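You operate a simulated robot arm through the tools that you are given. There is no shell and no other tool. Be economical: measure what you need, move in short steps, check, and stop when the job is done.

The job below is to be done with a simulated robot arm. You get a single attempt, and the scene is never put back.

Task
Clamp the green valve in the vice and wind its wheel open.
Fine: then slacken the vice and put the valve back where it stood. Set down upright: what you pick out.

The check looks at the end state, three seconds after you hand in, the way a careful person would. Anything else that was tipped, shoved, dropped, spilled or broken makes it a failure.

Robot
A 7-joint arm with a three-finger gripper on a trunk, on a base that drives. Base frame: it is fixed to the floor where the robot stands at the start and does not move with it; the origin is under the middle of the robot, x ahead of it, y to its left, z up; the surface under the hand at the start is at about z = 860. Readings come in mm, degrees, newtons and seconds.
With the tool pointing down near the work surface it reaches from about 140 to 880 mm from the robot's upright axis, wherever it stands. Its first joint turns from -166.0 to 166.0 degrees. Places, roughly: gap between the vice jaws [600, -400, 900]; green valve wheel [600, 0, 1000]; steel vice knob [600, -500, 900]. Payload 2.94 kg.
Tool frame: the origin (TCP) lies between the finger pads and is the grasp point; the fingertips stand 30 mm ahead of it; z points along the fingers, y is the line along which they close. The gripper opens to 132 mm. The gripper's body begins 107 mm behind the TCP.
Orientation is told as [roll, pitch, yaw] about the base's x, y, z axes, in that order, counted from this pose: with the fingers straight down and closing along the base's y, the tool's x points along the base's -x, its y along +y and its z along -z.

Tools
- The arm moves only by the tool drive_tool. Its argument "moves" is a list of rows, each an object of numbers (a shift or turn left out is 0, a gripper value left out holds the last): "tx", "ty", "tz": the shift along the tool's x, y, z in mm; "ax", "ay", "az": the turn, a rotation vector about the tool's x, y, z in degrees; "jaw": the gripper command, from -1 (fully open) to 1 (shut), values between in proportion. In form: [{"tx": .., "ty": .., "tz": .., "ax": .., "ay": .., "az": .., "jaw": ..}, ...]. A call has 1 to 8 rows; each row shifts and turns the commanded pose from where the row before left it, along the tool's axes as they then stand. A row lasts 0.2 s, in which the tool goes at most 50 mm and 8.6 degrees; a call with a longer step from one row to the next is refused whole, and so is a gripper value outside its range. A pose out of reach is approached as far as the arm can. The call stops where the force on the tool passes 70 N (or 10 N more than at its start, if that is more) or the arm is blocked; 0.2 s more then pass. Each finger halts on what it meets, pressing with about 31 N; the grip force reading is that of the motor and also rises with nothing between the fingers. The clock runs only during rows and for 0.2 s after the last one: add rows that do not move to give the fingers time. The reply holds the time, the measured pose of the TCP, the force on the tool along the base axes, the opening and the grip force, in the units named above and with some noise, with the torque about the TCP (base axes, N m) and any sound that the robot's microphone picked up.
- Cameras (640 x 400 px; columns grow to the right, rows downward): "scene" is now at [32, 119.2, 1741.5]; the picture's right is [-0.69, -0.72, 0.00], its down [-0.53, 0.51, -0.68] and it looks along [0.49, -0.47, -0.73] (base axes); focal length 292 px, centre (320, 200). "wrist" rides on the gripper at [72, 3, -144] in the tool frame; the picture's right is [-0.04, 1.00, 0.00], its down [-0.88, -0.04, -0.48] and it looks along [-0.47, -0.02, 0.88] (tool axes); focal length 256 px, centre (320, 200). There is no depth. A picture from a camera that has moved, and an enlarged one, comes with that camera's place and axes in the base frame and with its lens. The place of the scene camera against the robot may be out by one fixed shift of up to 18 mm in any direction.
- get_image(camera): a new picture of that camera. It takes no simulated time.
- move_column(by): slides the trunk up (or, below 0, down) by that many mm; the arm and the scene camera ride with it, the base frame stays. It gives what a move gives, with no picture.
- drive_base(legs): drives the robot by 1 to 6 legs, each [ahead, left, turn to the left] in mm, mm and degrees, along the robot's own axes; the way and the turn of a leg run together, so that a leg with both is an arc; at most 1500 mm and 180 degrees a leg. The arm and the cameras ride along, it lands a little off, and it stops where it bumps. It gives what a move gives.
- pan_tilt(pan, tilt): turns the head with the scene camera to pan (to the left, within 143 degrees either way) and tilt (down, from -29 to 69), counted from straight ahead of the robot. It gives what a move gives.
- inspect(camera, box): a new picture of the part [left, top, right, bottom] of that camera's present view, enlarged. It takes no simulated time.
- sign_off(): hands the job in; it is judged then, once.

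Go step by step. Nothing tells you exact positions but the pictures and the camera data: compare them with the known pose of the tool, close in by small moves and look again before you grip or let go. The budget is 120 turns and 78 pictures, counting those below and the enlarged ones. Unless the task says otherwise, let go and move clear before handing in, and close with one line.

The tools are called as a command line: name --argument value ..., lists and objects as JSON in quotes. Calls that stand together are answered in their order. drive_tool: Moves the arm, as the interface text tells. Its arguments: {"type":"object","properties":{"moves":{"type":"array","items":{"type":"object","properties":{"tx":{"type":"number"},"ty":{"type":"number"},"tz":{"type":"number"},"ax":{"type":"number"},"ay":{"type":"number"},"az":{"type":"number"},"jaw":{"type":"number"}}}}},"required":["moves"]} The other tools are called the same way: move_column (by) slides the trunk up or down; drive_base (legs) drives the base; pan_tilt (pan, tilt) turns the head that bears the scene camera; get_image (camera) takes a picture; inspect (camera, box) takes an enlarged picture of a part of a camera's view; sign_off () hands the job in.

At the start:

```text
time: 0.0
tcp_pos: [628.0, -239.0, 1238.5]
tool_rot: [0.0, 0.0, -0.1]
force: [-0.2, 0.4, -0.5]
ft_torque: [0.0, -0.03, 0.02]
gripper_width: 131.9
gripper_force: 0.1
trunk travel left (down, up): [-250.0, 290.0]
robot x, y, heading: [0.5, 4.9, -0.0]
head pan, tilt: [-43.6, 47.2]
```

scene: 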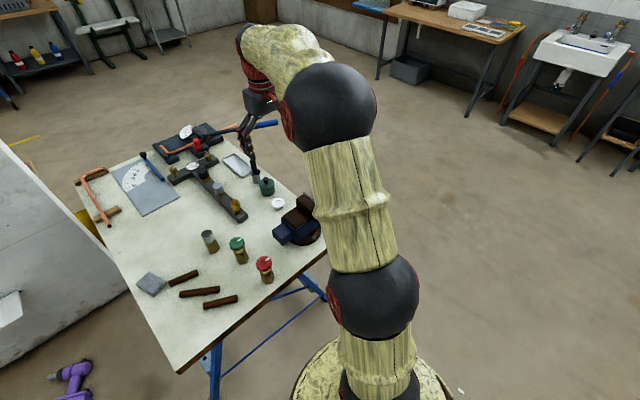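
wrist: 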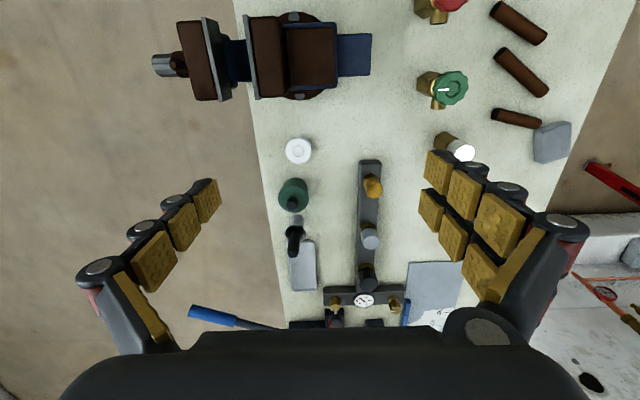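

I see a bench with the vice at its near right edge and red, green and steel-topped fittings near the middle. I'll look closer at the valve and the vice first.

inspect --camera "wrist" --box '[380, 0, 600, 180]'

inspect --camera "wrist" --box '[140, 0, 400, 160]'

inspect --camera "scene" --box '[180, 170, 340, 320]'

```text
2.22 times, centred on (490, 90) of wrist
camera zoom: at [556.3, -236.3, 1382.9], right [0.04, 1.0, 0.0], down [0.88, -0.04, 0.48], along [0.47, -0.02, -0.88], focal length 569 px, centre (-58, 444)
```

zoom: 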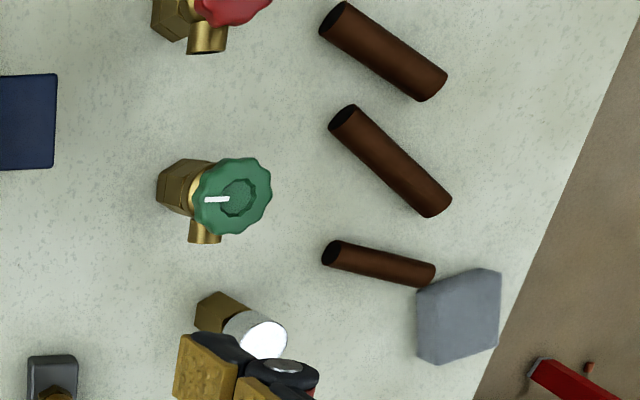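

```text
2.46 times, centred on (270, 80) of wrist
camera zoom: at [556.3, -236.3, 1382.9], right [0.04, 1.0, 0.0], down [0.88, -0.04, 0.48], along [0.47, -0.02, -0.88], focal length 630 px, centre (443, 495)
```

zoom: 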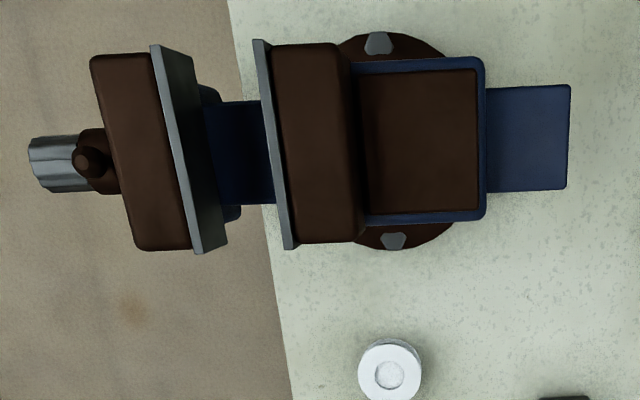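

```text
2.67 times, centred on (260, 245) of scene
camera zoom: at [32.0, 119.2, 1741.5], right [-0.69, -0.72, 0.0], down [-0.53, 0.51, -0.68], along [0.49, -0.47, -0.73], focal length 778 px, centre (480, 80)
```

zoom: 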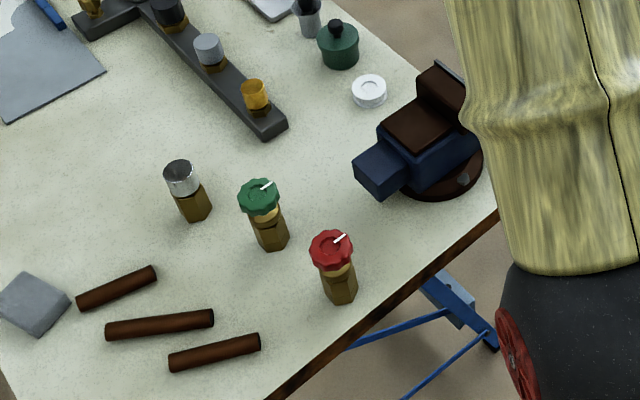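

The green valve stands upright with a hexagonal foot, a side outlet and the wheel on top, at about (597, -42). I'll move above it for a closer look.

drive_tool --moves '[{"tx": 8, "ty": 49, "tz": 0, "jaw": -1}, {"tx": 8, "ty": 49}, {"tx": 8, "ty": 49}, {"tx": 7, "ty": 49}, {"tz": 45}, {"tz": 45}]'

get_image --camera "wrist"

get_image --camera "scene"

```text
time: 1.4
tcp_pos: [595.6, -41.3, 1148.1]
tool_rot: [0.1, 0.0, 0.0]
force: [0.9, -0.1, 0.1]
ft_torque: [0.01, 0.02, -0.02]
gripper_width: 131.7
gripper_force: 0.2
trunk travel left (down, up): [-250.0, 290.0]
robot x, y, heading: [-2.6, -3.9, 0.1]
head pan, tilt: [-43.6, 47.2]
```

```text
72 pictures are left
camera wrist: at [524.8, -37.8, 1292.9], right [0.04, 1.0, 0.0], down [0.88, -0.04, 0.48], along [0.47, -0.02, -0.88], focal length 256 px, centre (320, 200)
```

wrist: 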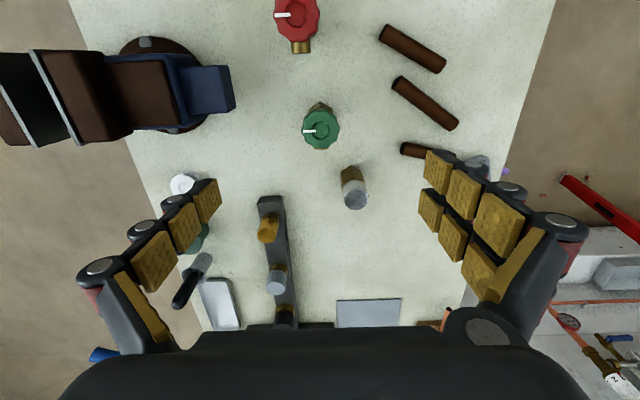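

```text
71 pictures are left
camera scene: at [32.7, 119.1, 1741.5], right [-0.69, -0.72, 0.0], down [-0.53, 0.51, -0.68], along [0.49, -0.47, -0.73], focal length 292 px, centre (320, 200)
```

scene: 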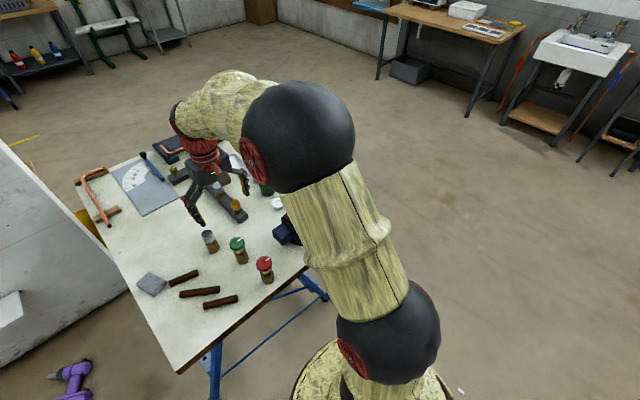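

The gripper is over the valve now. I'll zoom on the valve and the vice.

inspect --camera "wrist" --box '[270, 80, 380, 170]'

inspect --camera "wrist" --box '[0, 20, 240, 170]'

```text
4.44 times, centred on (325, 125) of wrist
camera zoom: at [524.8, -37.8, 1292.9], right [0.04, 1.0, 0.0], down [0.88, -0.04, 0.48], along [0.47, -0.02, -0.88], focal length 1138 px, centre (298, 533)
```

zoom: 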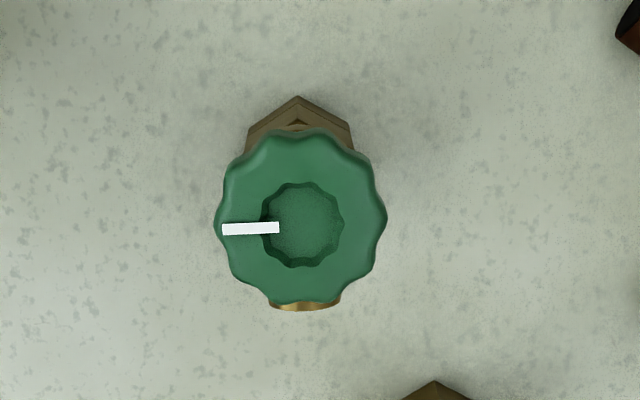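

```text
2.67 times, centred on (120, 95) of wrist
camera zoom: at [524.8, -37.8, 1292.9], right [0.04, 1.0, 0.0], down [0.88, -0.04, 0.48], along [0.47, -0.02, -0.88], focal length 683 px, centre (853, 480)
```

zoom: 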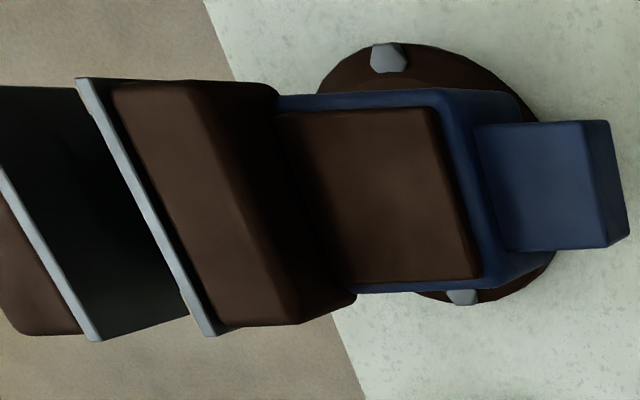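

The valve is at about (598, -40), with hex flats facing ±y. The vice jaws span x 500–598, top z ≈ 995, with the gap at y -377 to -328. I'll drive right a bit so the knob comes within reach.

drive_base --legs '[[0, -230, 0]]'

pan_tilt --pan -20 --tilt 50

get_image --camera "scene"

```text
time: 3.1
tcp_pos: [596.0, -272.4, 1148.8]
tool_rot: [0.0, 0.0, 0.2]
force: [0.6, -0.5, -0.6]
ft_torque: [0.04, 0.03, 0.01]
gripper_width: 131.8
gripper_force: 0.1
trunk travel left (down, up): [-250.0, 290.0]
robot x, y, heading: [-0.9, -234.5, 0.2]
head pan, tilt: [-43.6, 47.2]
```

```text
time: 4.0
tcp_pos: [597.9, -272.1, 1148.0]
tool_rot: [0.0, -0.1, 0.2]
force: [0.7, 0.4, -0.1]
ft_torque: [0.03, -0.03, 0.01]
gripper_width: 132.0
gripper_force: 0.0
trunk travel left (down, up): [-250.0, 290.0]
robot x, y, heading: [-0.1, -236.5, 0.1]
head pan, tilt: [-20.0, 50.0]
```

```text
68 pictures are left
camera scene: at [46.7, -85.5, 1737.8], right [-0.34, -0.94, 0.0], down [-0.72, 0.26, -0.64], along [0.6, -0.22, -0.77], focal length 292 px, centre (320, 200)
```

scene: 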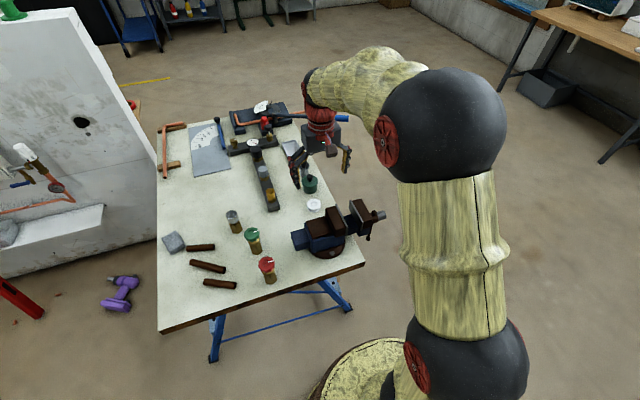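

The vice and the valve are both visible now; I'll zoom in.

inspect --camera "scene" --box '[280, 170, 400, 275]'

inspect --camera "scene" --box '[215, 200, 295, 300]'

```text
3.81 times, centred on (340, 222) of scene
camera zoom: at [46.7, -85.5, 1737.8], right [-0.34, -0.94, 0.0], down [-0.72, 0.26, -0.64], along [0.6, -0.22, -0.77], focal length 1111 px, centre (244, 114)
```

zoom: 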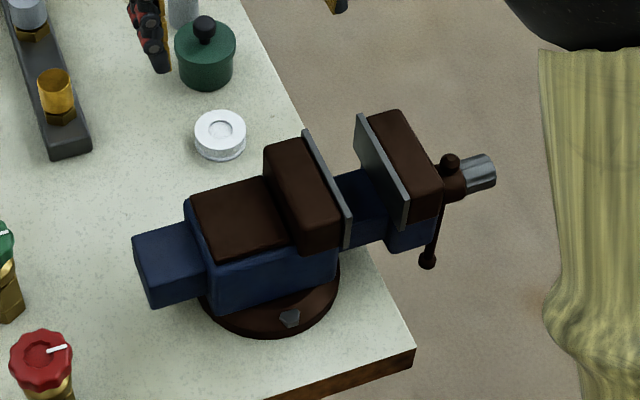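

```text
4.00 times, centred on (255, 250) of scene
camera zoom: at [46.7, -85.5, 1737.8], right [-0.34, -0.94, 0.0], down [-0.72, 0.26, -0.64], along [0.6, -0.22, -0.77], focal length 1166 px, centre (580, 0)
```

zoom: 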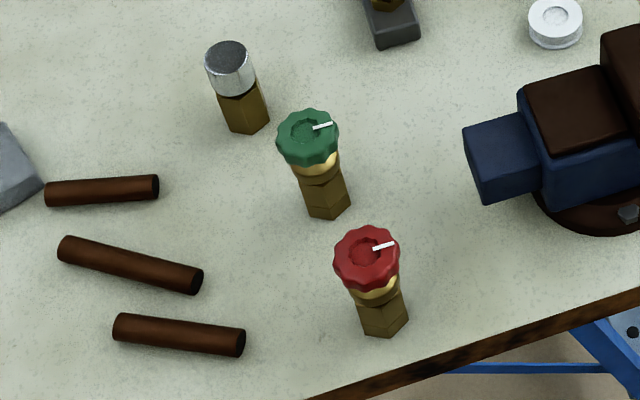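

The tommy bar hangs vertically, and the steel knob lies beyond it. I'll move back over the green valve and lower to check its height.

drive_tool --moves '[{"ty": 47}, {"ty": 47}, {"ty": 47}, {"ty": 47}, {"ty": 44}, {"tz": 45}, {"tz": 45}]'

get_image --camera "wrist"

inspect --camera "scene" --box '[195, 180, 315, 275]'

```text
time: 5.6
tcp_pos: [595.3, -39.0, 1057.3]
tool_rot: [-0.1, 0.0, 0.2]
force: [0.2, -0.5, 0.2]
ft_torque: [0.01, 0.02, 0.01]
gripper_width: 131.9
gripper_force: 0.1
trunk travel left (down, up): [-250.0, 290.0]
robot x, y, heading: [-3.5, -236.2, 0.2]
head pan, tilt: [-20.0, 50.0]
```

```text
65 pictures are left
camera wrist: at [524.0, -37.0, 1202.8], right [0.04, 1.0, 0.0], down [0.88, -0.04, 0.48], along [0.48, -0.02, -0.88], focal length 256 px, centre (320, 200)
```

wrist: 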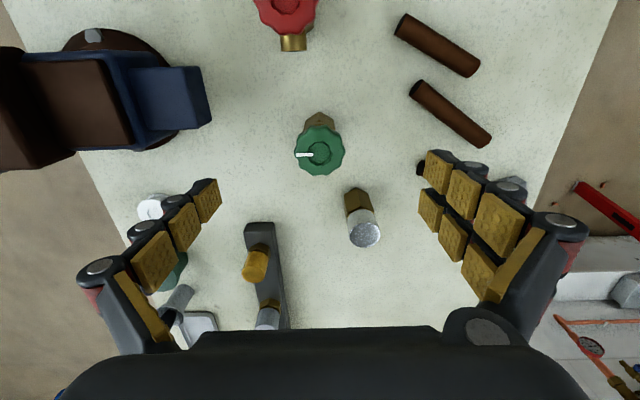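

```text
4.21 times, centred on (255, 228) of scene
camera zoom: at [47.4, -85.3, 1737.7], right [-0.34, -0.94, 0.0], down [-0.72, 0.26, -0.64], along [0.6, -0.22, -0.77], focal length 1228 px, centre (594, 84)
```

zoom: 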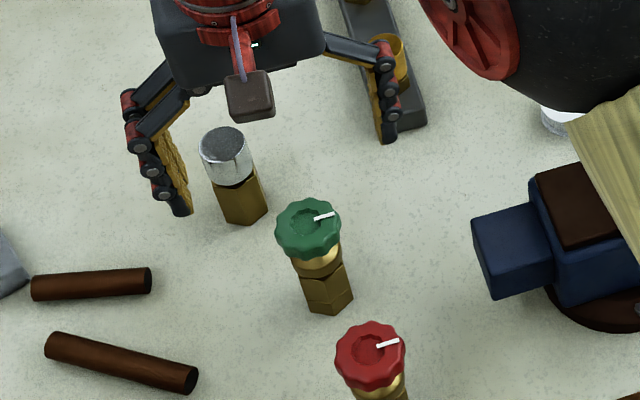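

Wheel top is at z ≈ 963 and the axis is at about (599, -40). Lowering around the wheel.

drive_tool --moves '[{"tx": -4, "ty": -1, "tz": 30}, {"tz": 30}, {"tz": 20}]'

get_image --camera "wrist"

inspect --camera "scene" --box '[195, 180, 315, 275]'

```text
time: 6.4
tcp_pos: [599.3, -42.3, 979.1]
tool_rot: [0.1, 0.0, 0.1]
force: [0.5, 0.1, -0.5]
ft_torque: [-0.01, -0.02, 0.03]
gripper_width: 132.0
gripper_force: 0.0
trunk travel left (down, up): [-250.0, 290.0]
robot x, y, heading: [1.5, -231.6, 0.3]
head pan, tilt: [-20.0, 50.0]
```

```text
63 pictures are left
camera wrist: at [527.4, -39.5, 1123.8], right [0.04, 1.0, 0.0], down [0.88, -0.04, 0.48], along [0.48, -0.02, -0.88], focal length 256 px, centre (320, 200)
```

wrist: 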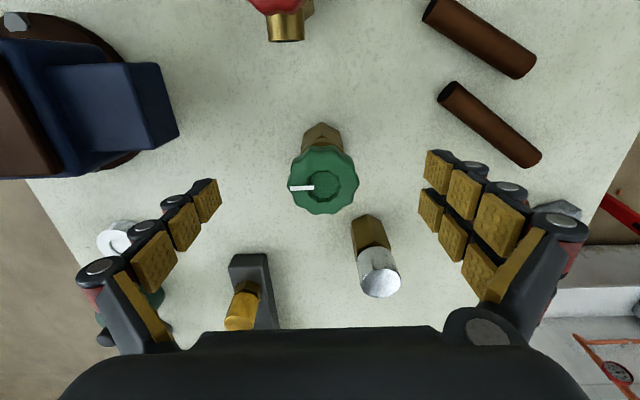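

```text
4.21 times, centred on (255, 228) of scene
camera zoom: at [46.7, -85.2, 1737.8], right [-0.34, -0.94, 0.0], down [-0.72, 0.26, -0.64], along [0.6, -0.22, -0.77], focal length 1228 px, centre (594, 84)
```

zoom: 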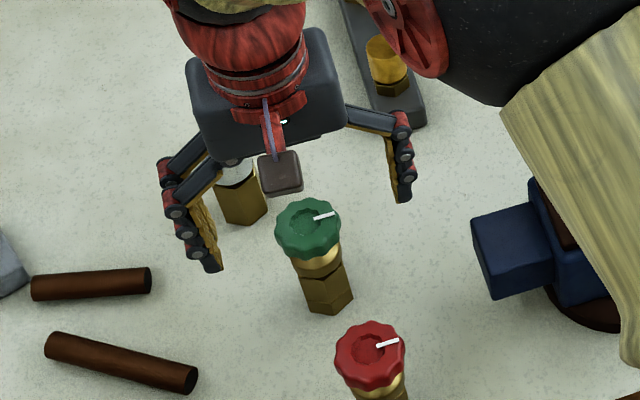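

Aligned on the wheel. Lowering slightly and closing.

drive_tool --moves '[{"tz": 6}, {"jaw": 1}, {"jaw": 1}, {"jaw": 1}, {"jaw": 1}, {"jaw": 1}, {"jaw": 1}, {"jaw": 1}]'

get_image --camera "wrist"

```text
time: 8.2
tcp_pos: [598.6, -42.4, 974.1]
tool_rot: [0.0, 0.0, 0.2]
force: [0.7, 0.8, 1.2]
ft_torque: [0.02, 0.0, 0.0]
gripper_width: 45.8
gripper_force: 25.1
trunk travel left (down, up): [-250.0, 290.0]
robot x, y, heading: [-4.4, -232.0, 0.2]
head pan, tilt: [-20.0, 50.0]
```

```text
61 pictures are left
camera wrist: at [527.2, -39.0, 1117.9], right [0.04, 1.0, 0.0], down [0.88, -0.04, 0.48], along [0.48, -0.02, -0.88], focal length 256 px, centre (320, 200)
```

wrist: 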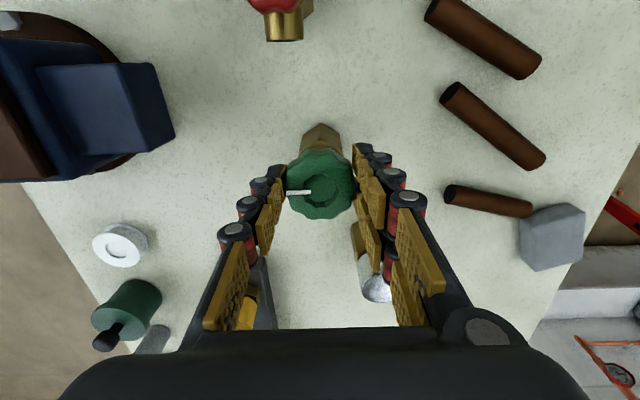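

Gripped at 46 mm. I'll lift it clear of the vice height and look.

drive_tool --moves '[{"tz": -20}, {"tz": -40}, {"tz": -40}, {"tz": -40}, {"tz": -40}]'

get_image --camera "scene"

```text
time: 9.4
tcp_pos: [598.2, -43.2, 1152.5]
tool_rot: [0.0, 0.2, 0.2]
force: [0.1, 0.6, -5.5]
ft_torque: [0.02, 0.01, 0.0]
gripper_width: 45.4
gripper_force: 30.7
trunk travel left (down, up): [-250.0, 290.0]
robot x, y, heading: [1.9, -232.3, 0.2]
head pan, tilt: [-20.0, 50.0]
```

```text
60 pictures are left
camera scene: at [46.5, -85.4, 1737.8], right [-0.34, -0.94, 0.0], down [-0.72, 0.26, -0.64], along [0.6, -0.22, -0.77], focal length 292 px, centre (320, 200)
```

scene: 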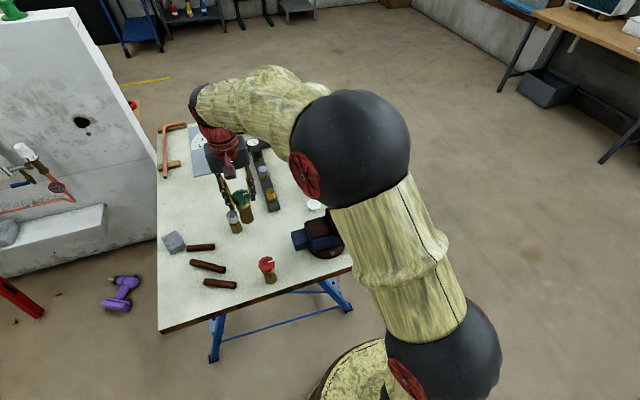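

Lifted cleanly (about 5.5 N). Now carrying it over the vice gap at (549, -352).

drive_tool --moves '[{"tx": 7, "ty": -44}, {"tx": 7, "ty": -44}, {"tx": 7, "ty": -44}, {"tx": 7, "ty": -44}, {"tx": 7, "ty": -44}, {"tx": 7, "ty": -44}, {"tx": 7, "ty": -44}, {}]'

get_image --camera "wrist"

inspect --camera "scene" --box '[260, 130, 420, 270]'

```text
time: 11.2
tcp_pos: [549.9, -348.1, 1154.0]
tool_rot: [0.0, 0.1, 0.3]
force: [-0.4, 0.1, -4.3]
ft_torque: [-0.02, 0.03, -0.01]
gripper_width: 45.5
gripper_force: 31.1
trunk travel left (down, up): [-250.0, 290.0]
robot x, y, heading: [5.2, -231.8, -0.1]
head pan, tilt: [-20.0, 50.0]
```

```text
59 pictures are left
camera wrist: at [478.9, -346.2, 1298.4], right [0.04, 1.0, 0.0], down [0.88, -0.04, 0.48], along [0.47, -0.02, -0.88], focal length 256 px, centre (320, 200)
```

wrist: 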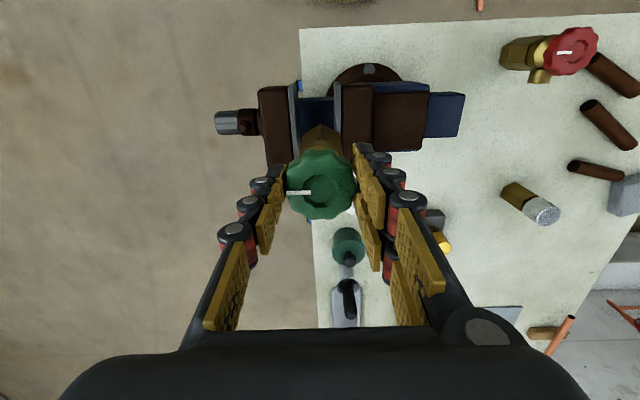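

```text
2.86 times, centred on (340, 200) of scene
camera zoom: at [47.0, -85.7, 1737.8], right [-0.34, -0.94, 0.0], down [-0.72, 0.26, -0.64], along [0.6, -0.22, -0.77], focal length 833 px, centre (263, 200)
```

zoom: 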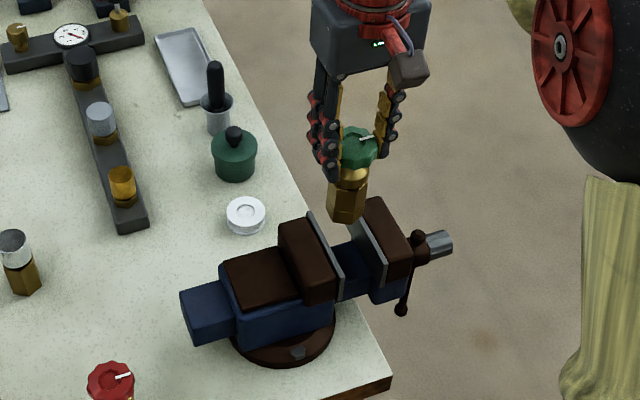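

I'll zoom on the gap to check the alignment.

inspect --camera "wrist" --box '[250, 70, 390, 190]'

```text
3.33 times, centred on (320, 130) of wrist
camera zoom: at [478.9, -346.2, 1298.4], right [0.04, 1.0, 0.0], down [0.88, -0.04, 0.48], along [0.47, -0.02, -0.88], focal length 853 px, centre (320, 433)
```

zoom: 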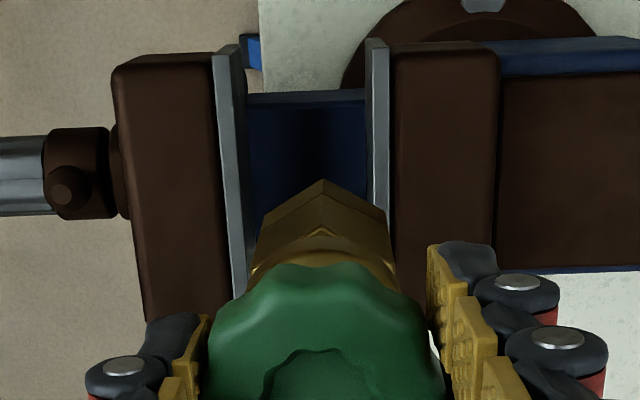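

The gap centre is at about y = -353 and the valve hex at -347, so I'll shift by -6 and lower to just above the jaws.

drive_tool --moves '[{"ty": -6, "tz": 15}, {"tz": 15}, {}]'

inspect --camera "wrist" --box '[250, 50, 390, 190]'

inspect --camera "scene" --box '[300, 150, 400, 240]'

```text
time: 12.0
tcp_pos: [550.4, -353.9, 1122.0]
tool_rot: [-0.1, 0.0, 0.1]
force: [0.2, 0.1, -4.2]
ft_torque: [-0.02, 0.02, -0.01]
gripper_width: 45.6
gripper_force: 31.0
trunk travel left (down, up): [-250.0, 290.0]
robot x, y, heading: [1.5, -231.5, 0.2]
head pan, tilt: [-20.0, 50.0]
```

```text
2.86 times, centred on (320, 120) of wrist
camera zoom: at [479.6, -351.3, 1267.1], right [0.04, 1.0, 0.0], down [0.88, -0.04, 0.48], along [0.47, -0.02, -0.88], focal length 731 px, centre (320, 429)
```

zoom: 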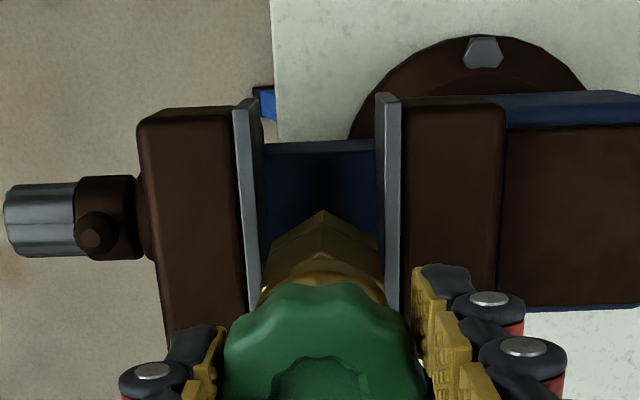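

```text
4.44 times, centred on (350, 195) of scene
camera zoom: at [47.0, -85.5, 1737.8], right [-0.34, -0.94, 0.0], down [-0.72, 0.26, -0.64], along [0.6, -0.22, -0.77], focal length 1296 px, centre (187, 222)
```

zoom: 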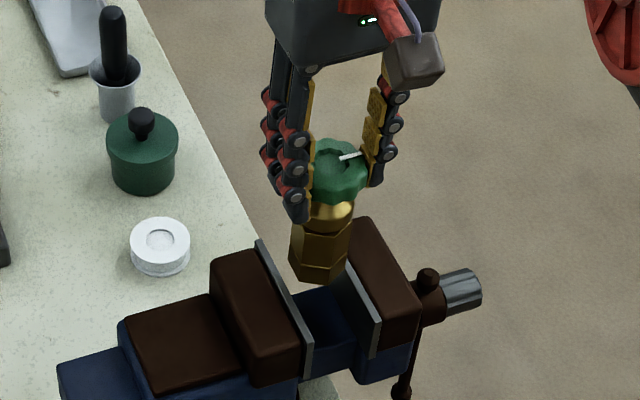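

Well centred, with about 2 mm to spare each side. Lowering into the gap.

drive_tool --moves '[{"ty": -1.3, "tz": 8}, {"tz": 8}, {"tz": 8}, {"tz": 8}, {}]'

inspect --camera "wrist" --box '[250, 50, 390, 190]'

inspect --camera "scene" --box '[300, 150, 400, 240]'

```text
time: 13.2
tcp_pos: [552.2, -357.2, 1090.4]
tool_rot: [0.1, -0.1, 0.2]
force: [-0.3, 0.0, -3.9]
ft_torque: [-0.01, 0.03, 0.02]
gripper_width: 45.7
gripper_force: 30.6
trunk travel left (down, up): [-250.0, 290.0]
robot x, y, heading: [0.7, -234.8, 0.3]
head pan, tilt: [-20.0, 50.0]
```

```text
2.86 times, centred on (320, 120) of wrist
camera zoom: at [480.2, -353.7, 1235.4], right [0.04, 1.0, 0.0], down [0.88, -0.04, 0.47], along [0.47, -0.02, -0.88], focal length 731 px, centre (320, 429)
```

zoom: 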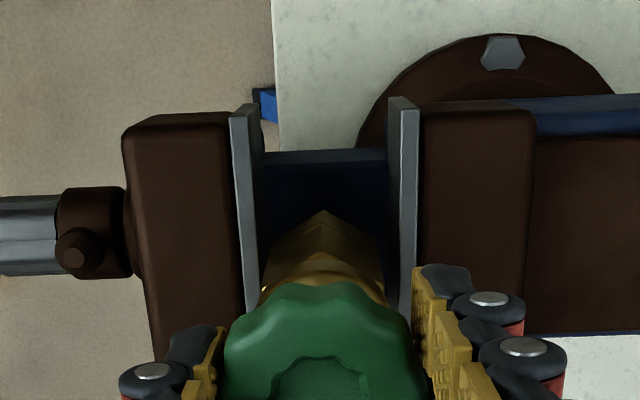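

```text
4.44 times, centred on (350, 195) of scene
camera zoom: at [47.0, -85.6, 1737.8], right [-0.34, -0.94, 0.0], down [-0.72, 0.26, -0.64], along [0.6, -0.22, -0.77], focal length 1296 px, centre (187, 222)
```

zoom: 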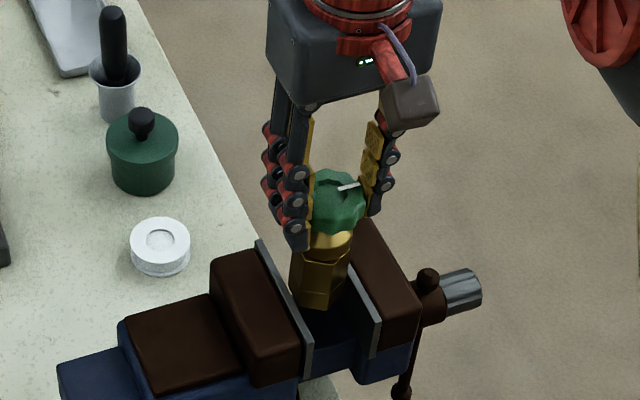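

The hex is inside the jaws, centred. Continuing down gently until it touches.

drive_tool --moves '[{"tz": 8}, {"tz": 6}, {"tz": 4}, {}]'

inspect --camera "scene" --box '[300, 150, 400, 240]'

```text
time: 14.2
tcp_pos: [550.7, -357.4, 1073.5]
tool_rot: [0.0, 0.0, 0.2]
force: [-0.5, 0.2, -5.0]
ft_torque: [0.0, 0.06, 0.01]
gripper_width: 45.6
gripper_force: 31.3
trunk travel left (down, up): [-250.0, 290.0]
robot x, y, heading: [-3.3, -231.4, 0.4]
head pan, tilt: [-20.0, 50.0]
```

```text
4.44 times, centred on (350, 195) of scene
camera zoom: at [47.0, -85.6, 1737.8], right [-0.34, -0.94, 0.0], down [-0.72, 0.26, -0.64], along [0.6, -0.22, -0.77], focal length 1296 px, centre (187, 222)
```

zoom: 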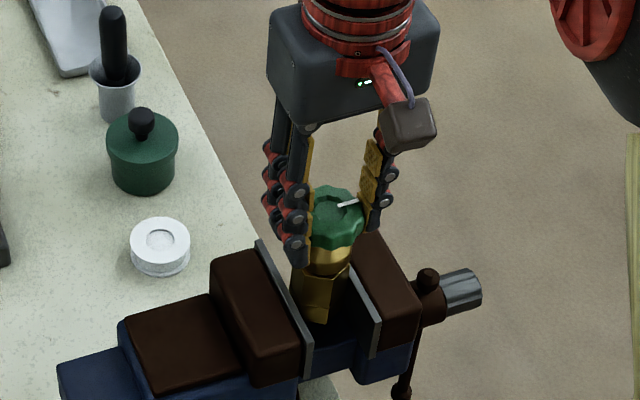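

drive_tool --moves '[{"tz": 4}, {"tz": 3}, {"tz": 3}, {}]'

```text
time: 15.2
tcp_pos: [551.7, -356.3, 1064.5]
tool_rot: [0.0, 0.1, 0.2]
force: [-0.8, 0.0, -4.8]
ft_torque: [0.0, 0.01, -0.02]
gripper_width: 45.2
gripper_force: 30.9
trunk travel left (down, up): [-250.0, 290.0]
robot x, y, heading: [3.9, -232.3, 0.2]
head pan, tilt: [-20.0, 50.0]
```

No contact yet; the load still hangs on the gripper. Going down in small steps.

drive_tool --moves '[{"tz": 3}, {"tz": 3}, {"tz": 3}, {}]'

inspect --camera "scene" --box '[300, 150, 400, 240]'

```text
time: 16.2
tcp_pos: [551.8, -355.9, 1057.4]
tool_rot: [-0.1, -0.3, 0.3]
force: [0.1, 5.8, 22.0]
ft_torque: [0.13, -0.02, -0.02]
gripper_width: 45.7
gripper_force: 31.1
trunk travel left (down, up): [-250.0, 290.0]
robot x, y, heading: [2.1, -229.6, 0.0]
head pan, tilt: [-20.0, 50.0]
```

```text
4.44 times, centred on (350, 195) of scene
camera zoom: at [44.8, -84.4, 1737.9], right [-0.34, -0.94, 0.0], down [-0.72, 0.26, -0.64], along [0.61, -0.22, -0.77], focal length 1296 px, centre (187, 222)
```

zoom: 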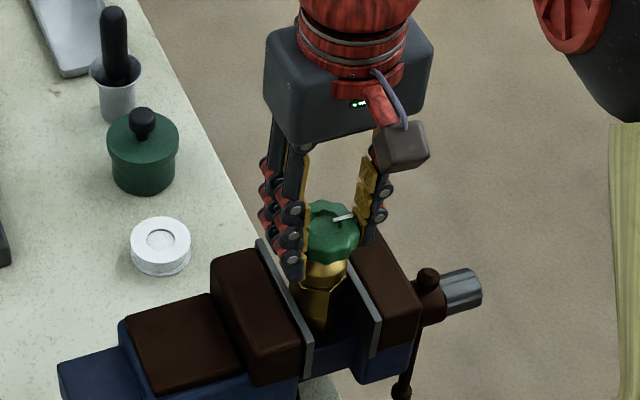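

It has touched the slide. I'll ease off by 2 mm and open.

drive_tool --moves '[{"tz": -2}, {}, {"jaw": 0.3}, {"jaw": -0.2}, {"jaw": -0.6}, {"jaw": -1}, {"jaw": -1}, {"jaw": -1}]'

drive_tool --moves '[{"tz": -20}, {"tz": -40}, {"tz": -40}, {"tz": -40}]'

inspect --camera "wrist" --box '[220, 60, 420, 200]'

inspect --camera "scene" --box '[300, 150, 400, 240]'

```text
time: 18.0
tcp_pos: [550.6, -356.2, 1055.0]
tool_rot: [0.0, 0.0, 0.2]
force: [0.4, 0.2, -0.1]
ft_torque: [0.02, 0.03, -0.03]
gripper_width: 126.0
gripper_force: 0.0
trunk travel left (down, up): [-250.0, 290.0]
robot x, y, heading: [2.4, -233.5, 0.1]
head pan, tilt: [-20.0, 50.0]
```

```text
time: 19.0
tcp_pos: [549.6, -356.2, 1197.4]
tool_rot: [0.0, -0.1, 0.2]
force: [0.7, 0.2, 0.0]
ft_torque: [0.04, -0.01, 0.02]
gripper_width: 132.0
gripper_force: 0.0
trunk travel left (down, up): [-250.0, 290.0]
robot x, y, heading: [1.1, -235.1, -0.1]
head pan, tilt: [-20.0, 50.0]
```

```text
2.86 times, centred on (320, 130) of wrist
camera zoom: at [478.8, -353.3, 1342.2], right [0.04, 1.0, 0.0], down [0.88, -0.04, 0.48], along [0.47, -0.02, -0.88], focal length 731 px, centre (320, 400)
```

zoom: 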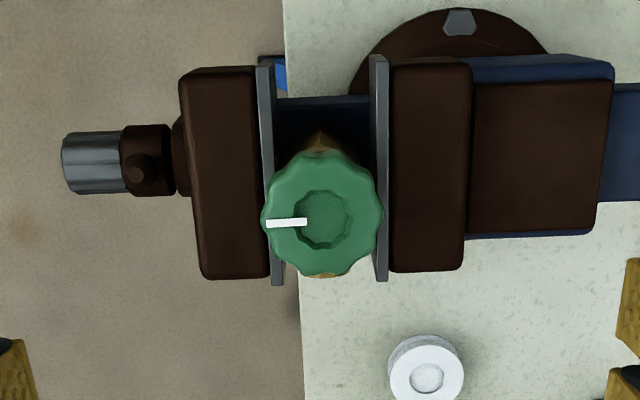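

```text
4.44 times, centred on (350, 195) of scene
camera zoom: at [46.3, -85.4, 1737.8], right [-0.34, -0.94, 0.0], down [-0.72, 0.26, -0.64], along [0.6, -0.22, -0.77], focal length 1296 px, centre (187, 222)
```

zoom: 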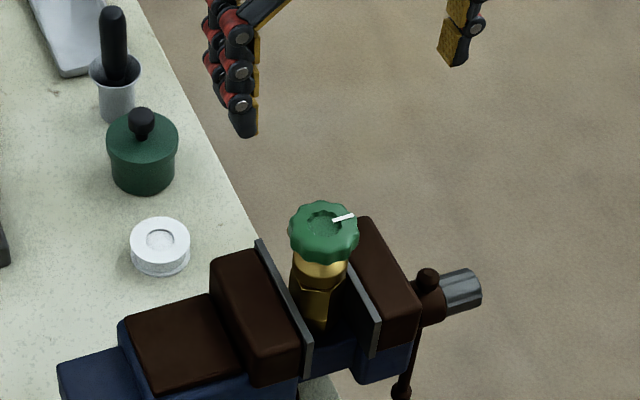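

The valve stands in the gap. I put the knob at about (550, -485, 915), axis along y, roughly 34 mm in both diameter and length. I'll move the hand out to the right and turn it to point along +y.

drive_tool --moves '[{"ty": -49}, {"ty": -49}, {"ty": -49}, {"ty": -49}, {"ty": -49}, {"ty": -30}]'

drive_tool --moves '[{"ax": -8.5}, {"ax": -8.5}, {"ax": -8.5}, {"ax": -8.5}, {"ax": -8.5}, {"ax": -8.5}, {"ax": -8.5}, {"ax": -8.5}]'

drive_tool --moves '[{"ax": -8.5}, {"ax": -8.5}, {"ax": -5}, {}]'

get_image --camera "scene"

```text
time: 20.4
tcp_pos: [553.1, -633.4, 1194.3]
tool_rot: [0.0, 0.1, 0.2]
force: [-0.3, -0.3, -0.4]
ft_torque: [0.01, 0.0, 0.0]
gripper_width: 131.8
gripper_force: 0.1
trunk travel left (down, up): [-250.0, 290.0]
robot x, y, heading: [-1.3, -232.3, 0.0]
head pan, tilt: [-20.0, 50.0]
```

```text
time: 22.2
tcp_pos: [508.7, -572.7, 1154.9]
tool_rot: [68.0, -0.2, 0.0]
force: [0.3, -1.1, 3.0]
ft_torque: [-0.27, 0.0, 0.07]
gripper_width: 131.4
gripper_force: 0.1
out of reach, approached as far as the arm can: row 6, 7, 8
trunk travel left (down, up): [-250.0, 290.0]
robot x, y, heading: [-2.7, -228.6, 0.1]
head pan, tilt: [-20.0, 50.0]
```

```text
time: 23.2
tcp_pos: [446.9, -468.1, 1089.7]
tool_rot: [90.0, 0.0, 0.1]
force: [0.6, 0.0, 0.1]
ft_torque: [0.01, -0.03, 0.01]
gripper_width: 131.8
gripper_force: 0.1
out of reach, approached as far as the arm can: row 1, 2, 3
trunk travel left (down, up): [-250.0, 290.0]
robot x, y, heading: [0.9, -234.8, 0.0]
head pan, tilt: [-20.0, 50.0]
```

```text
48 pictures are left
camera scene: at [47.1, -86.2, 1737.9], right [-0.34, -0.94, 0.0], down [-0.72, 0.26, -0.64], along [0.6, -0.22, -0.77], focal length 292 px, centre (320, 200)
```

scene: 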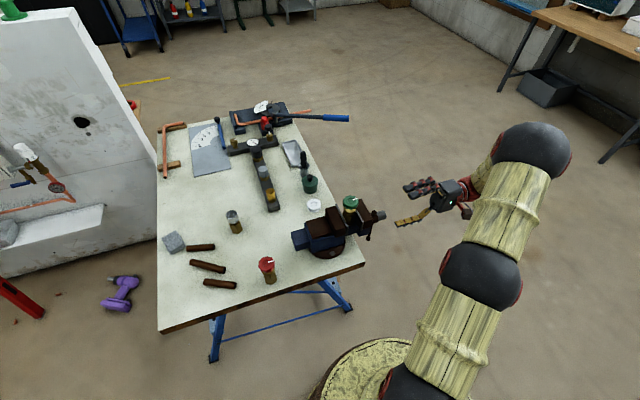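

The reach falls short from here. I'll drive 280 mm further right, which still keeps the valve's place reachable.

drive_base --legs '[[0, -280, 0]]'

drive_tool --moves '[{}]'

pan_tilt --pan 10 --tilt 50

get_image --camera "scene"

```text
time: 25.1
tcp_pos: [445.9, -747.1, 1088.8]
tool_rot: [90.1, 0.0, 0.1]
force: [1.4, -0.1, 0.1]
ft_torque: [0.01, -0.01, 0.0]
gripper_width: 131.8
gripper_force: 0.0
trunk travel left (down, up): [-250.0, 290.0]
robot x, y, heading: [1.7, -515.2, -0.0]
head pan, tilt: [-20.0, 50.0]
```

```text
time: 25.6
tcp_pos: [446.6, -745.6, 1089.7]
tool_rot: [89.9, 0.0, 0.1]
force: [-0.7, 0.7, -0.5]
ft_torque: [0.0, 0.02, -0.01]
gripper_width: 131.9
gripper_force: 0.0
trunk travel left (down, up): [-250.0, 290.0]
robot x, y, heading: [-2.9, -511.4, -0.1]
head pan, tilt: [-20.0, 50.0]
```

```text
time: 26.5
tcp_pos: [446.2, -746.8, 1089.6]
tool_rot: [90.0, -0.1, 0.1]
force: [0.5, 0.0, -1.4]
ft_torque: [0.03, -0.02, 0.0]
gripper_width: 132.0
gripper_force: 0.1
trunk travel left (down, up): [-250.0, 290.0]
robot x, y, heading: [1.2, -508.1, 0.1]
head pan, tilt: [10.0, 50.0]
```

```text
47 pictures are left
camera scene: at [51.1, -324.1, 1737.8], right [0.18, -0.98, 0.0], down [-0.75, -0.13, -0.64], along [0.63, 0.11, -0.77], focal length 292 px, centre (320, 200)
```

scene: 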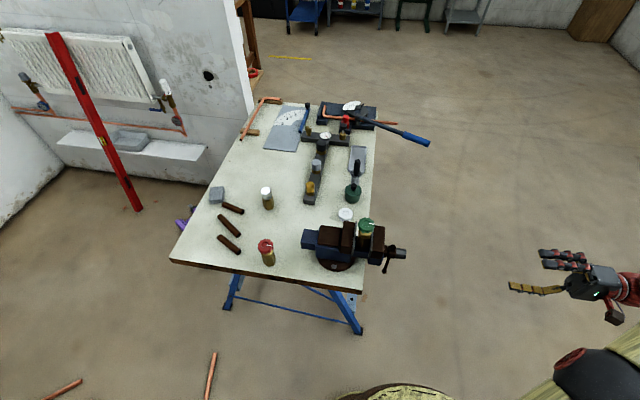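

Now I'll bring the tool level with the knob, standing off along -y.

drive_tool --moves '[{"tx": -26, "ty": -42}, {"tx": -26, "ty": -42}, {"tx": -26, "ty": -42}, {"tx": -26, "ty": -42}, {"tz": 45}, {"tz": 45}, {"tz": 30}, {}]'

get_image --camera "wrist"

inspect --camera "scene" --box '[290, 190, 490, 320]'

```text
time: 28.3
tcp_pos: [551.8, -626.7, 921.6]
tool_rot: [89.9, 0.0, 0.2]
force: [-0.7, 0.1, -0.9]
ft_torque: [0.01, 0.0, 0.02]
gripper_width: 132.2
gripper_force: 0.0
trunk travel left (down, up): [-250.0, 290.0]
robot x, y, heading: [-4.5, -509.9, -0.1]
head pan, tilt: [10.0, 50.0]
```

```text
46 pictures are left
camera wrist: at [480.7, -769.9, 926.9], right [0.04, 0.0, 1.0], down [0.88, -0.47, -0.04], along [0.47, 0.88, -0.02], focal length 256 px, centre (320, 200)
```

wrist: 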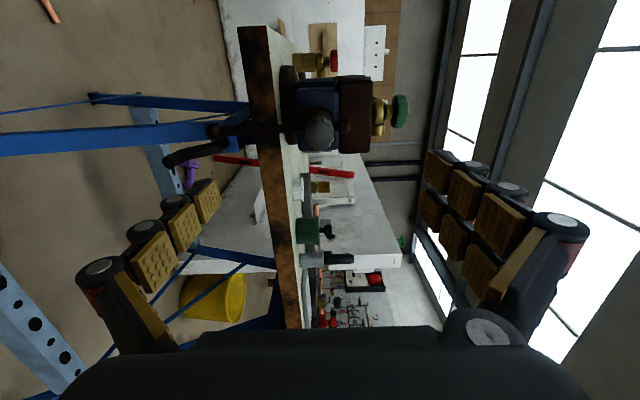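

```text
3.08 times, centred on (390, 255) of scene
camera zoom: at [51.2, -323.7, 1737.8], right [0.18, -0.98, 0.0], down [-0.75, -0.13, -0.64], along [0.63, 0.11, -0.77], focal length 897 px, centre (105, 31)
```

zoom: 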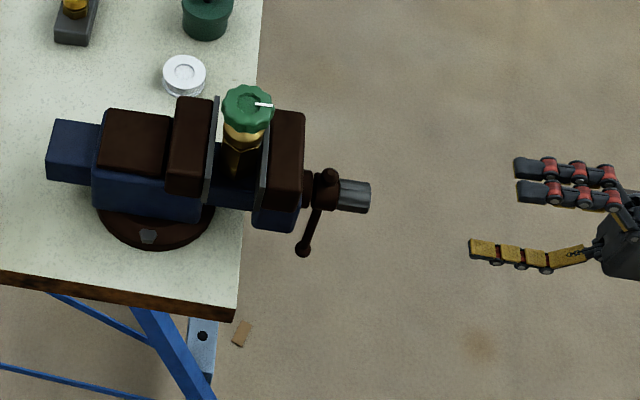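

I'll zoom on the knob to align its axis.

inspect --camera "wrist" --box '[260, 70, 420, 190]'

```text
3.33 times, centred on (340, 130) of wrist
camera zoom: at [480.7, -769.9, 926.9], right [0.04, 0.0, 1.0], down [0.88, -0.47, -0.04], along [0.47, 0.88, -0.02], focal length 853 px, centre (253, 433)
```

zoom: 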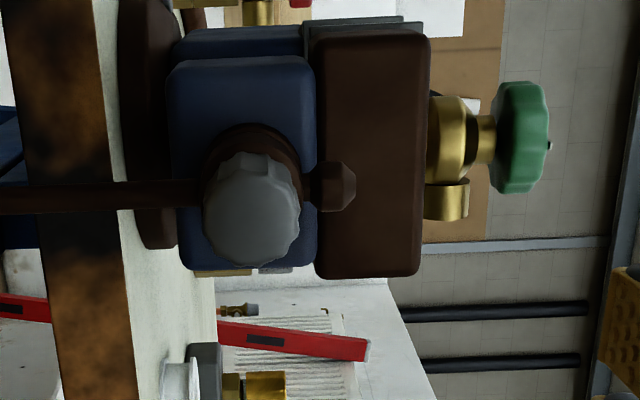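

The knob axis is at about x = 547, z = 922. Closing in.

drive_tool --moves '[{"tx": 4, "tz": 30}, {"tz": 30}, {"tz": 30}, {}]'

get_image --camera "wrist"

inspect --camera "scene" --box '[290, 190, 490, 320]'

```text
time: 29.3
tcp_pos: [545.0, -535.4, 921.5]
tool_rot: [90.1, -0.1, 0.1]
force: [0.3, 0.7, 0.8]
ft_torque: [0.02, 0.01, -0.01]
gripper_width: 131.9
gripper_force: 0.0
trunk travel left (down, up): [-250.0, 290.0]
robot x, y, heading: [2.8, -510.7, 0.3]
head pan, tilt: [10.0, 50.0]
```

```text
43 pictures are left
camera wrist: at [475.1, -679.1, 925.9], right [0.04, 0.0, 1.0], down [0.88, -0.47, -0.04], along [0.47, 0.88, -0.02], focal length 256 px, centre (320, 200)
```

wrist: 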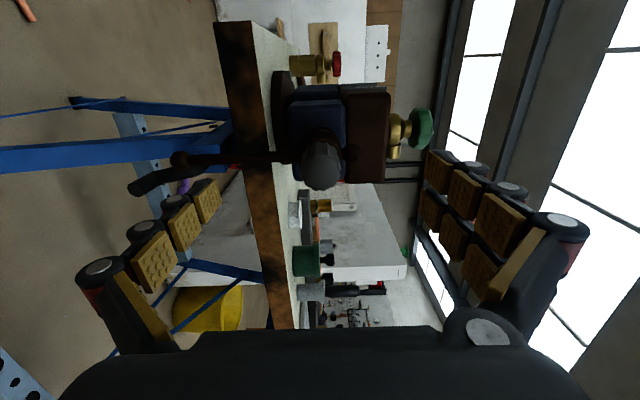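

```text
3.08 times, centred on (390, 255) of scene
camera zoom: at [51.2, -323.5, 1737.7], right [0.18, -0.98, 0.0], down [-0.75, -0.13, -0.64], along [0.63, 0.11, -0.77], focal length 897 px, centre (105, 31)
```

zoom: 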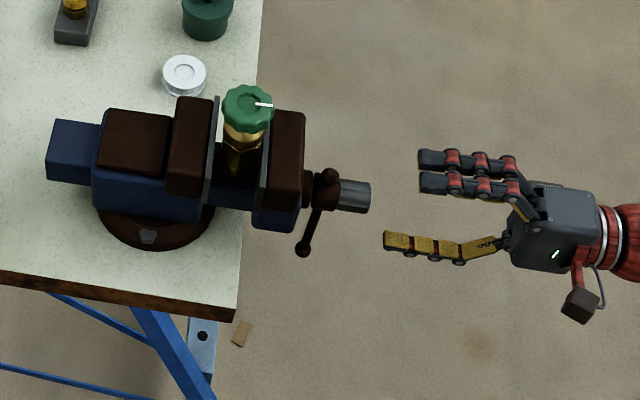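

Knob spans roughly y -495 to -464. Advancing a bit with a small lateral correction.

drive_tool --moves '[{"tx": 2, "ty": 1, "tz": 15}, {"tz": 12}, {}]'

inspect --camera "wrist" --box '[160, 60, 480, 260]'

inspect --camera "scene" --box '[340, 200, 480, 290]'

```text
time: 30.1
tcp_pos: [543.2, -508.2, 921.5]
tool_rot: [90.0, 0.0, 0.2]
force: [0.1, 0.7, 0.5]
ft_torque: [0.01, 0.01, 0.01]
gripper_width: 131.8
gripper_force: 0.1
trunk travel left (down, up): [-250.0, 290.0]
robot x, y, heading: [2.2, -516.4, -0.0]
head pan, tilt: [10.0, 50.0]
```

```text
2.00 times, centred on (320, 160) of wrist
camera zoom: at [472.7, -652.1, 926.3], right [0.04, 0.0, 1.0], down [0.88, -0.47, -0.04], along [0.47, 0.88, -0.02], focal length 512 px, centre (320, 280)
```

zoom: 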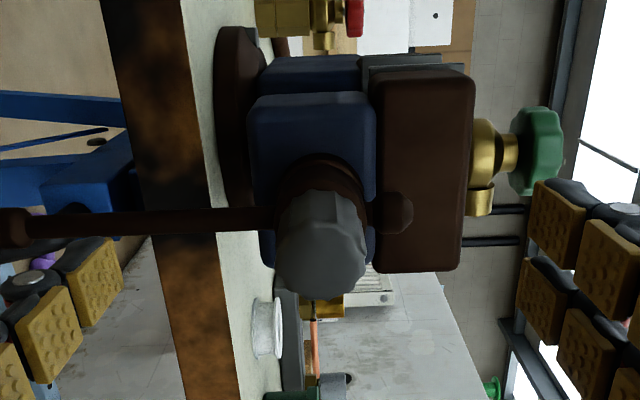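

```text
4.44 times, centred on (410, 245) of scene
camera zoom: at [51.3, -323.8, 1737.8], right [0.18, -0.98, 0.0], down [-0.75, -0.13, -0.64], along [0.63, 0.11, -0.77], focal length 1296 px, centre (-80, 0)
```

zoom: 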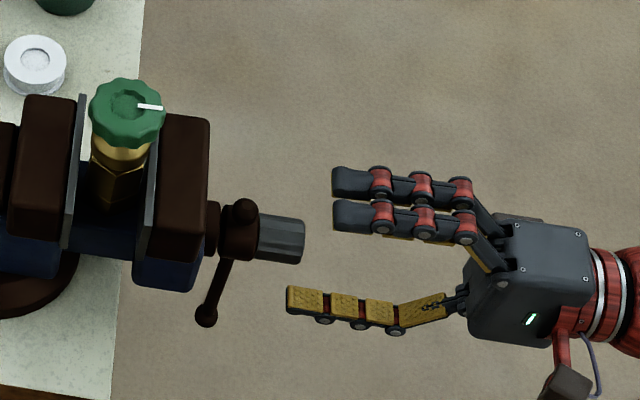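

The knob's end is at y ≈ -497. The tips swing forward as they close, so the TCP should be at about -498 to grip it clear of the tommy bar.

drive_tool --moves '[{"tx": -2, "ty": 1, "tz": 9}, {"jaw": 0.5}, {"jaw": 1}, {"jaw": 1}, {"jaw": 1}, {"jaw": 1}, {"jaw": 1}, {"jaw": 1}]'

inspect --camera "wrist" --box '[160, 60, 480, 260]'

inspect --camera "scene" --box '[340, 200, 480, 290]'

```text
time: 31.9
tcp_pos: [546.7, -499.0, 922.2]
tool_rot: [89.9, 0.1, 0.1]
force: [2.0, -1.3, -10.5]
ft_torque: [-0.2, 0.11, 0.24]
gripper_width: 31.3
gripper_force: 10.7
trunk travel left (down, up): [-250.0, 290.0]
robot x, y, heading: [-0.9, -512.4, -0.1]
head pan, tilt: [10.0, 50.0]
```

```text
2.00 times, centred on (320, 160) of wrist
camera zoom: at [475.2, -643.4, 926.5], right [0.05, 0.0, 1.0], down [0.88, -0.47, -0.04], along [0.47, 0.88, -0.02], focal length 512 px, centre (320, 280)
```

zoom: 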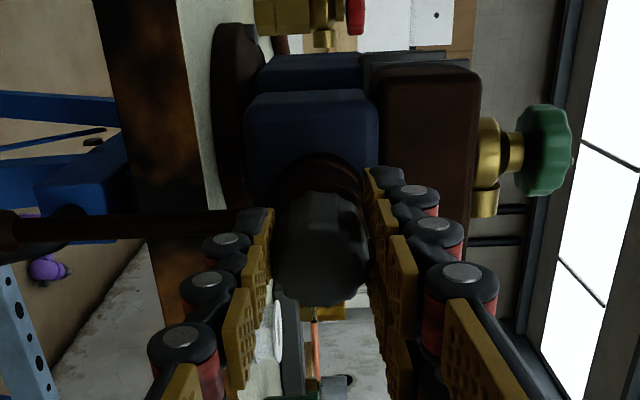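

```text
4.44 times, centred on (410, 245) of scene
camera zoom: at [52.1, -323.9, 1737.6], right [0.18, -0.98, 0.0], down [-0.75, -0.13, -0.64], along [0.63, 0.11, -0.77], focal length 1296 px, centre (-80, 0)
```

zoom: 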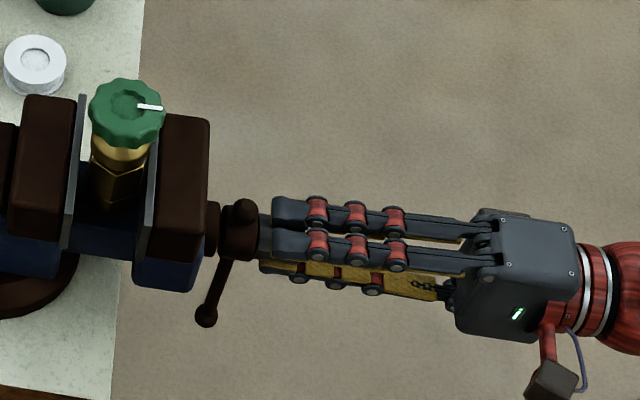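

The knob is gripped. Turning clockwise as seen from the knob end, which should tighten.

drive_tool --moves '[{"jaw": 1}, {"az": 8.5}, {"az": 8.5}, {"az": 8.5}, {"az": 8.5}, {"az": 8.5}, {"az": 8.5}, {"az": 8.5}]'

inspect --camera "scene" --box '[340, 200, 480, 290]'

```text
time: 33.7
tcp_pos: [548.6, -497.9, 925.4]
tool_rot: [89.9, 59.5, 0.0]
force: [22.3, 26.0, 20.5]
ft_torque: [0.67, -0.16, -0.46]
gripper_width: 30.8
gripper_force: 44.8
trunk travel left (down, up): [-250.0, 290.0]
robot x, y, heading: [2.2, -510.8, 0.2]
head pan, tilt: [10.0, 50.0]
```

```text
4.44 times, centred on (410, 245) of scene
camera zoom: at [52.2, -321.1, 1737.7], right [0.18, -0.98, 0.0], down [-0.75, -0.14, -0.64], along [0.63, 0.11, -0.77], focal length 1296 px, centre (-80, 0)
```

zoom: 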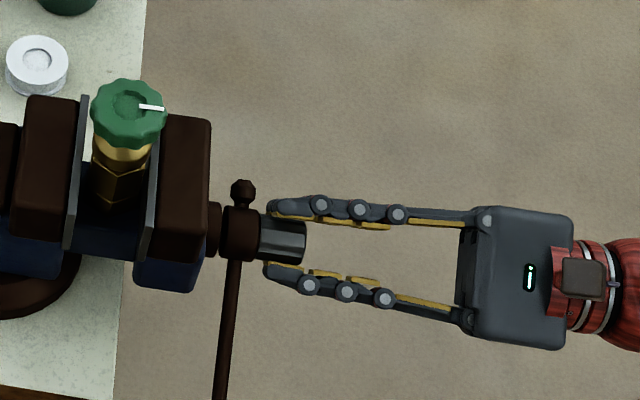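

The knob turns and draws inward. I'll correct the small axis offset and continue.

drive_tool --moves '[{"tx": 0.7, "ty": 2.5, "tz": 1}, {"az": 8.5, "tz": 0.2}, {"az": 8.5, "tz": 0.2}, {"az": 8.5, "tz": 0.2}, {"az": 8.5, "tz": 0.2}, {"az": 8.5, "tz": 0.2}, {"az": 8.5, "tz": 0.2}, {"az": 8.5, "tz": 0.2}]'

inspect --camera "scene" --box '[340, 200, 480, 290]'

```text
time: 35.5
tcp_pos: [550.4, -498.3, 924.4]
tool_rot: [-89.9, 60.8, 179.9]
force: [34.8, 5.7, 10.9]
ft_torque: [-0.06, -0.16, -0.69]
gripper_width: 30.8
gripper_force: 45.1
trunk travel left (down, up): [-250.0, 290.0]
robot x, y, heading: [2.4, -513.9, 0.1]
head pan, tilt: [10.0, 50.0]
```

```text
4.44 times, centred on (410, 245) of scene
camera zoom: at [54.4, -323.4, 1737.6], right [0.18, -0.98, 0.0], down [-0.76, -0.13, -0.64], along [0.63, 0.11, -0.77], focal length 1296 px, centre (-80, 0)
```

zoom: 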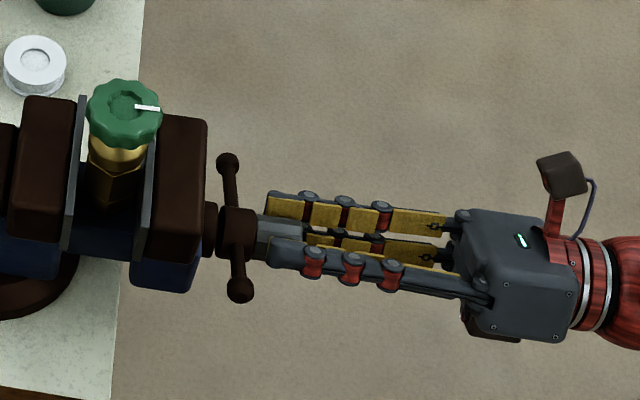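

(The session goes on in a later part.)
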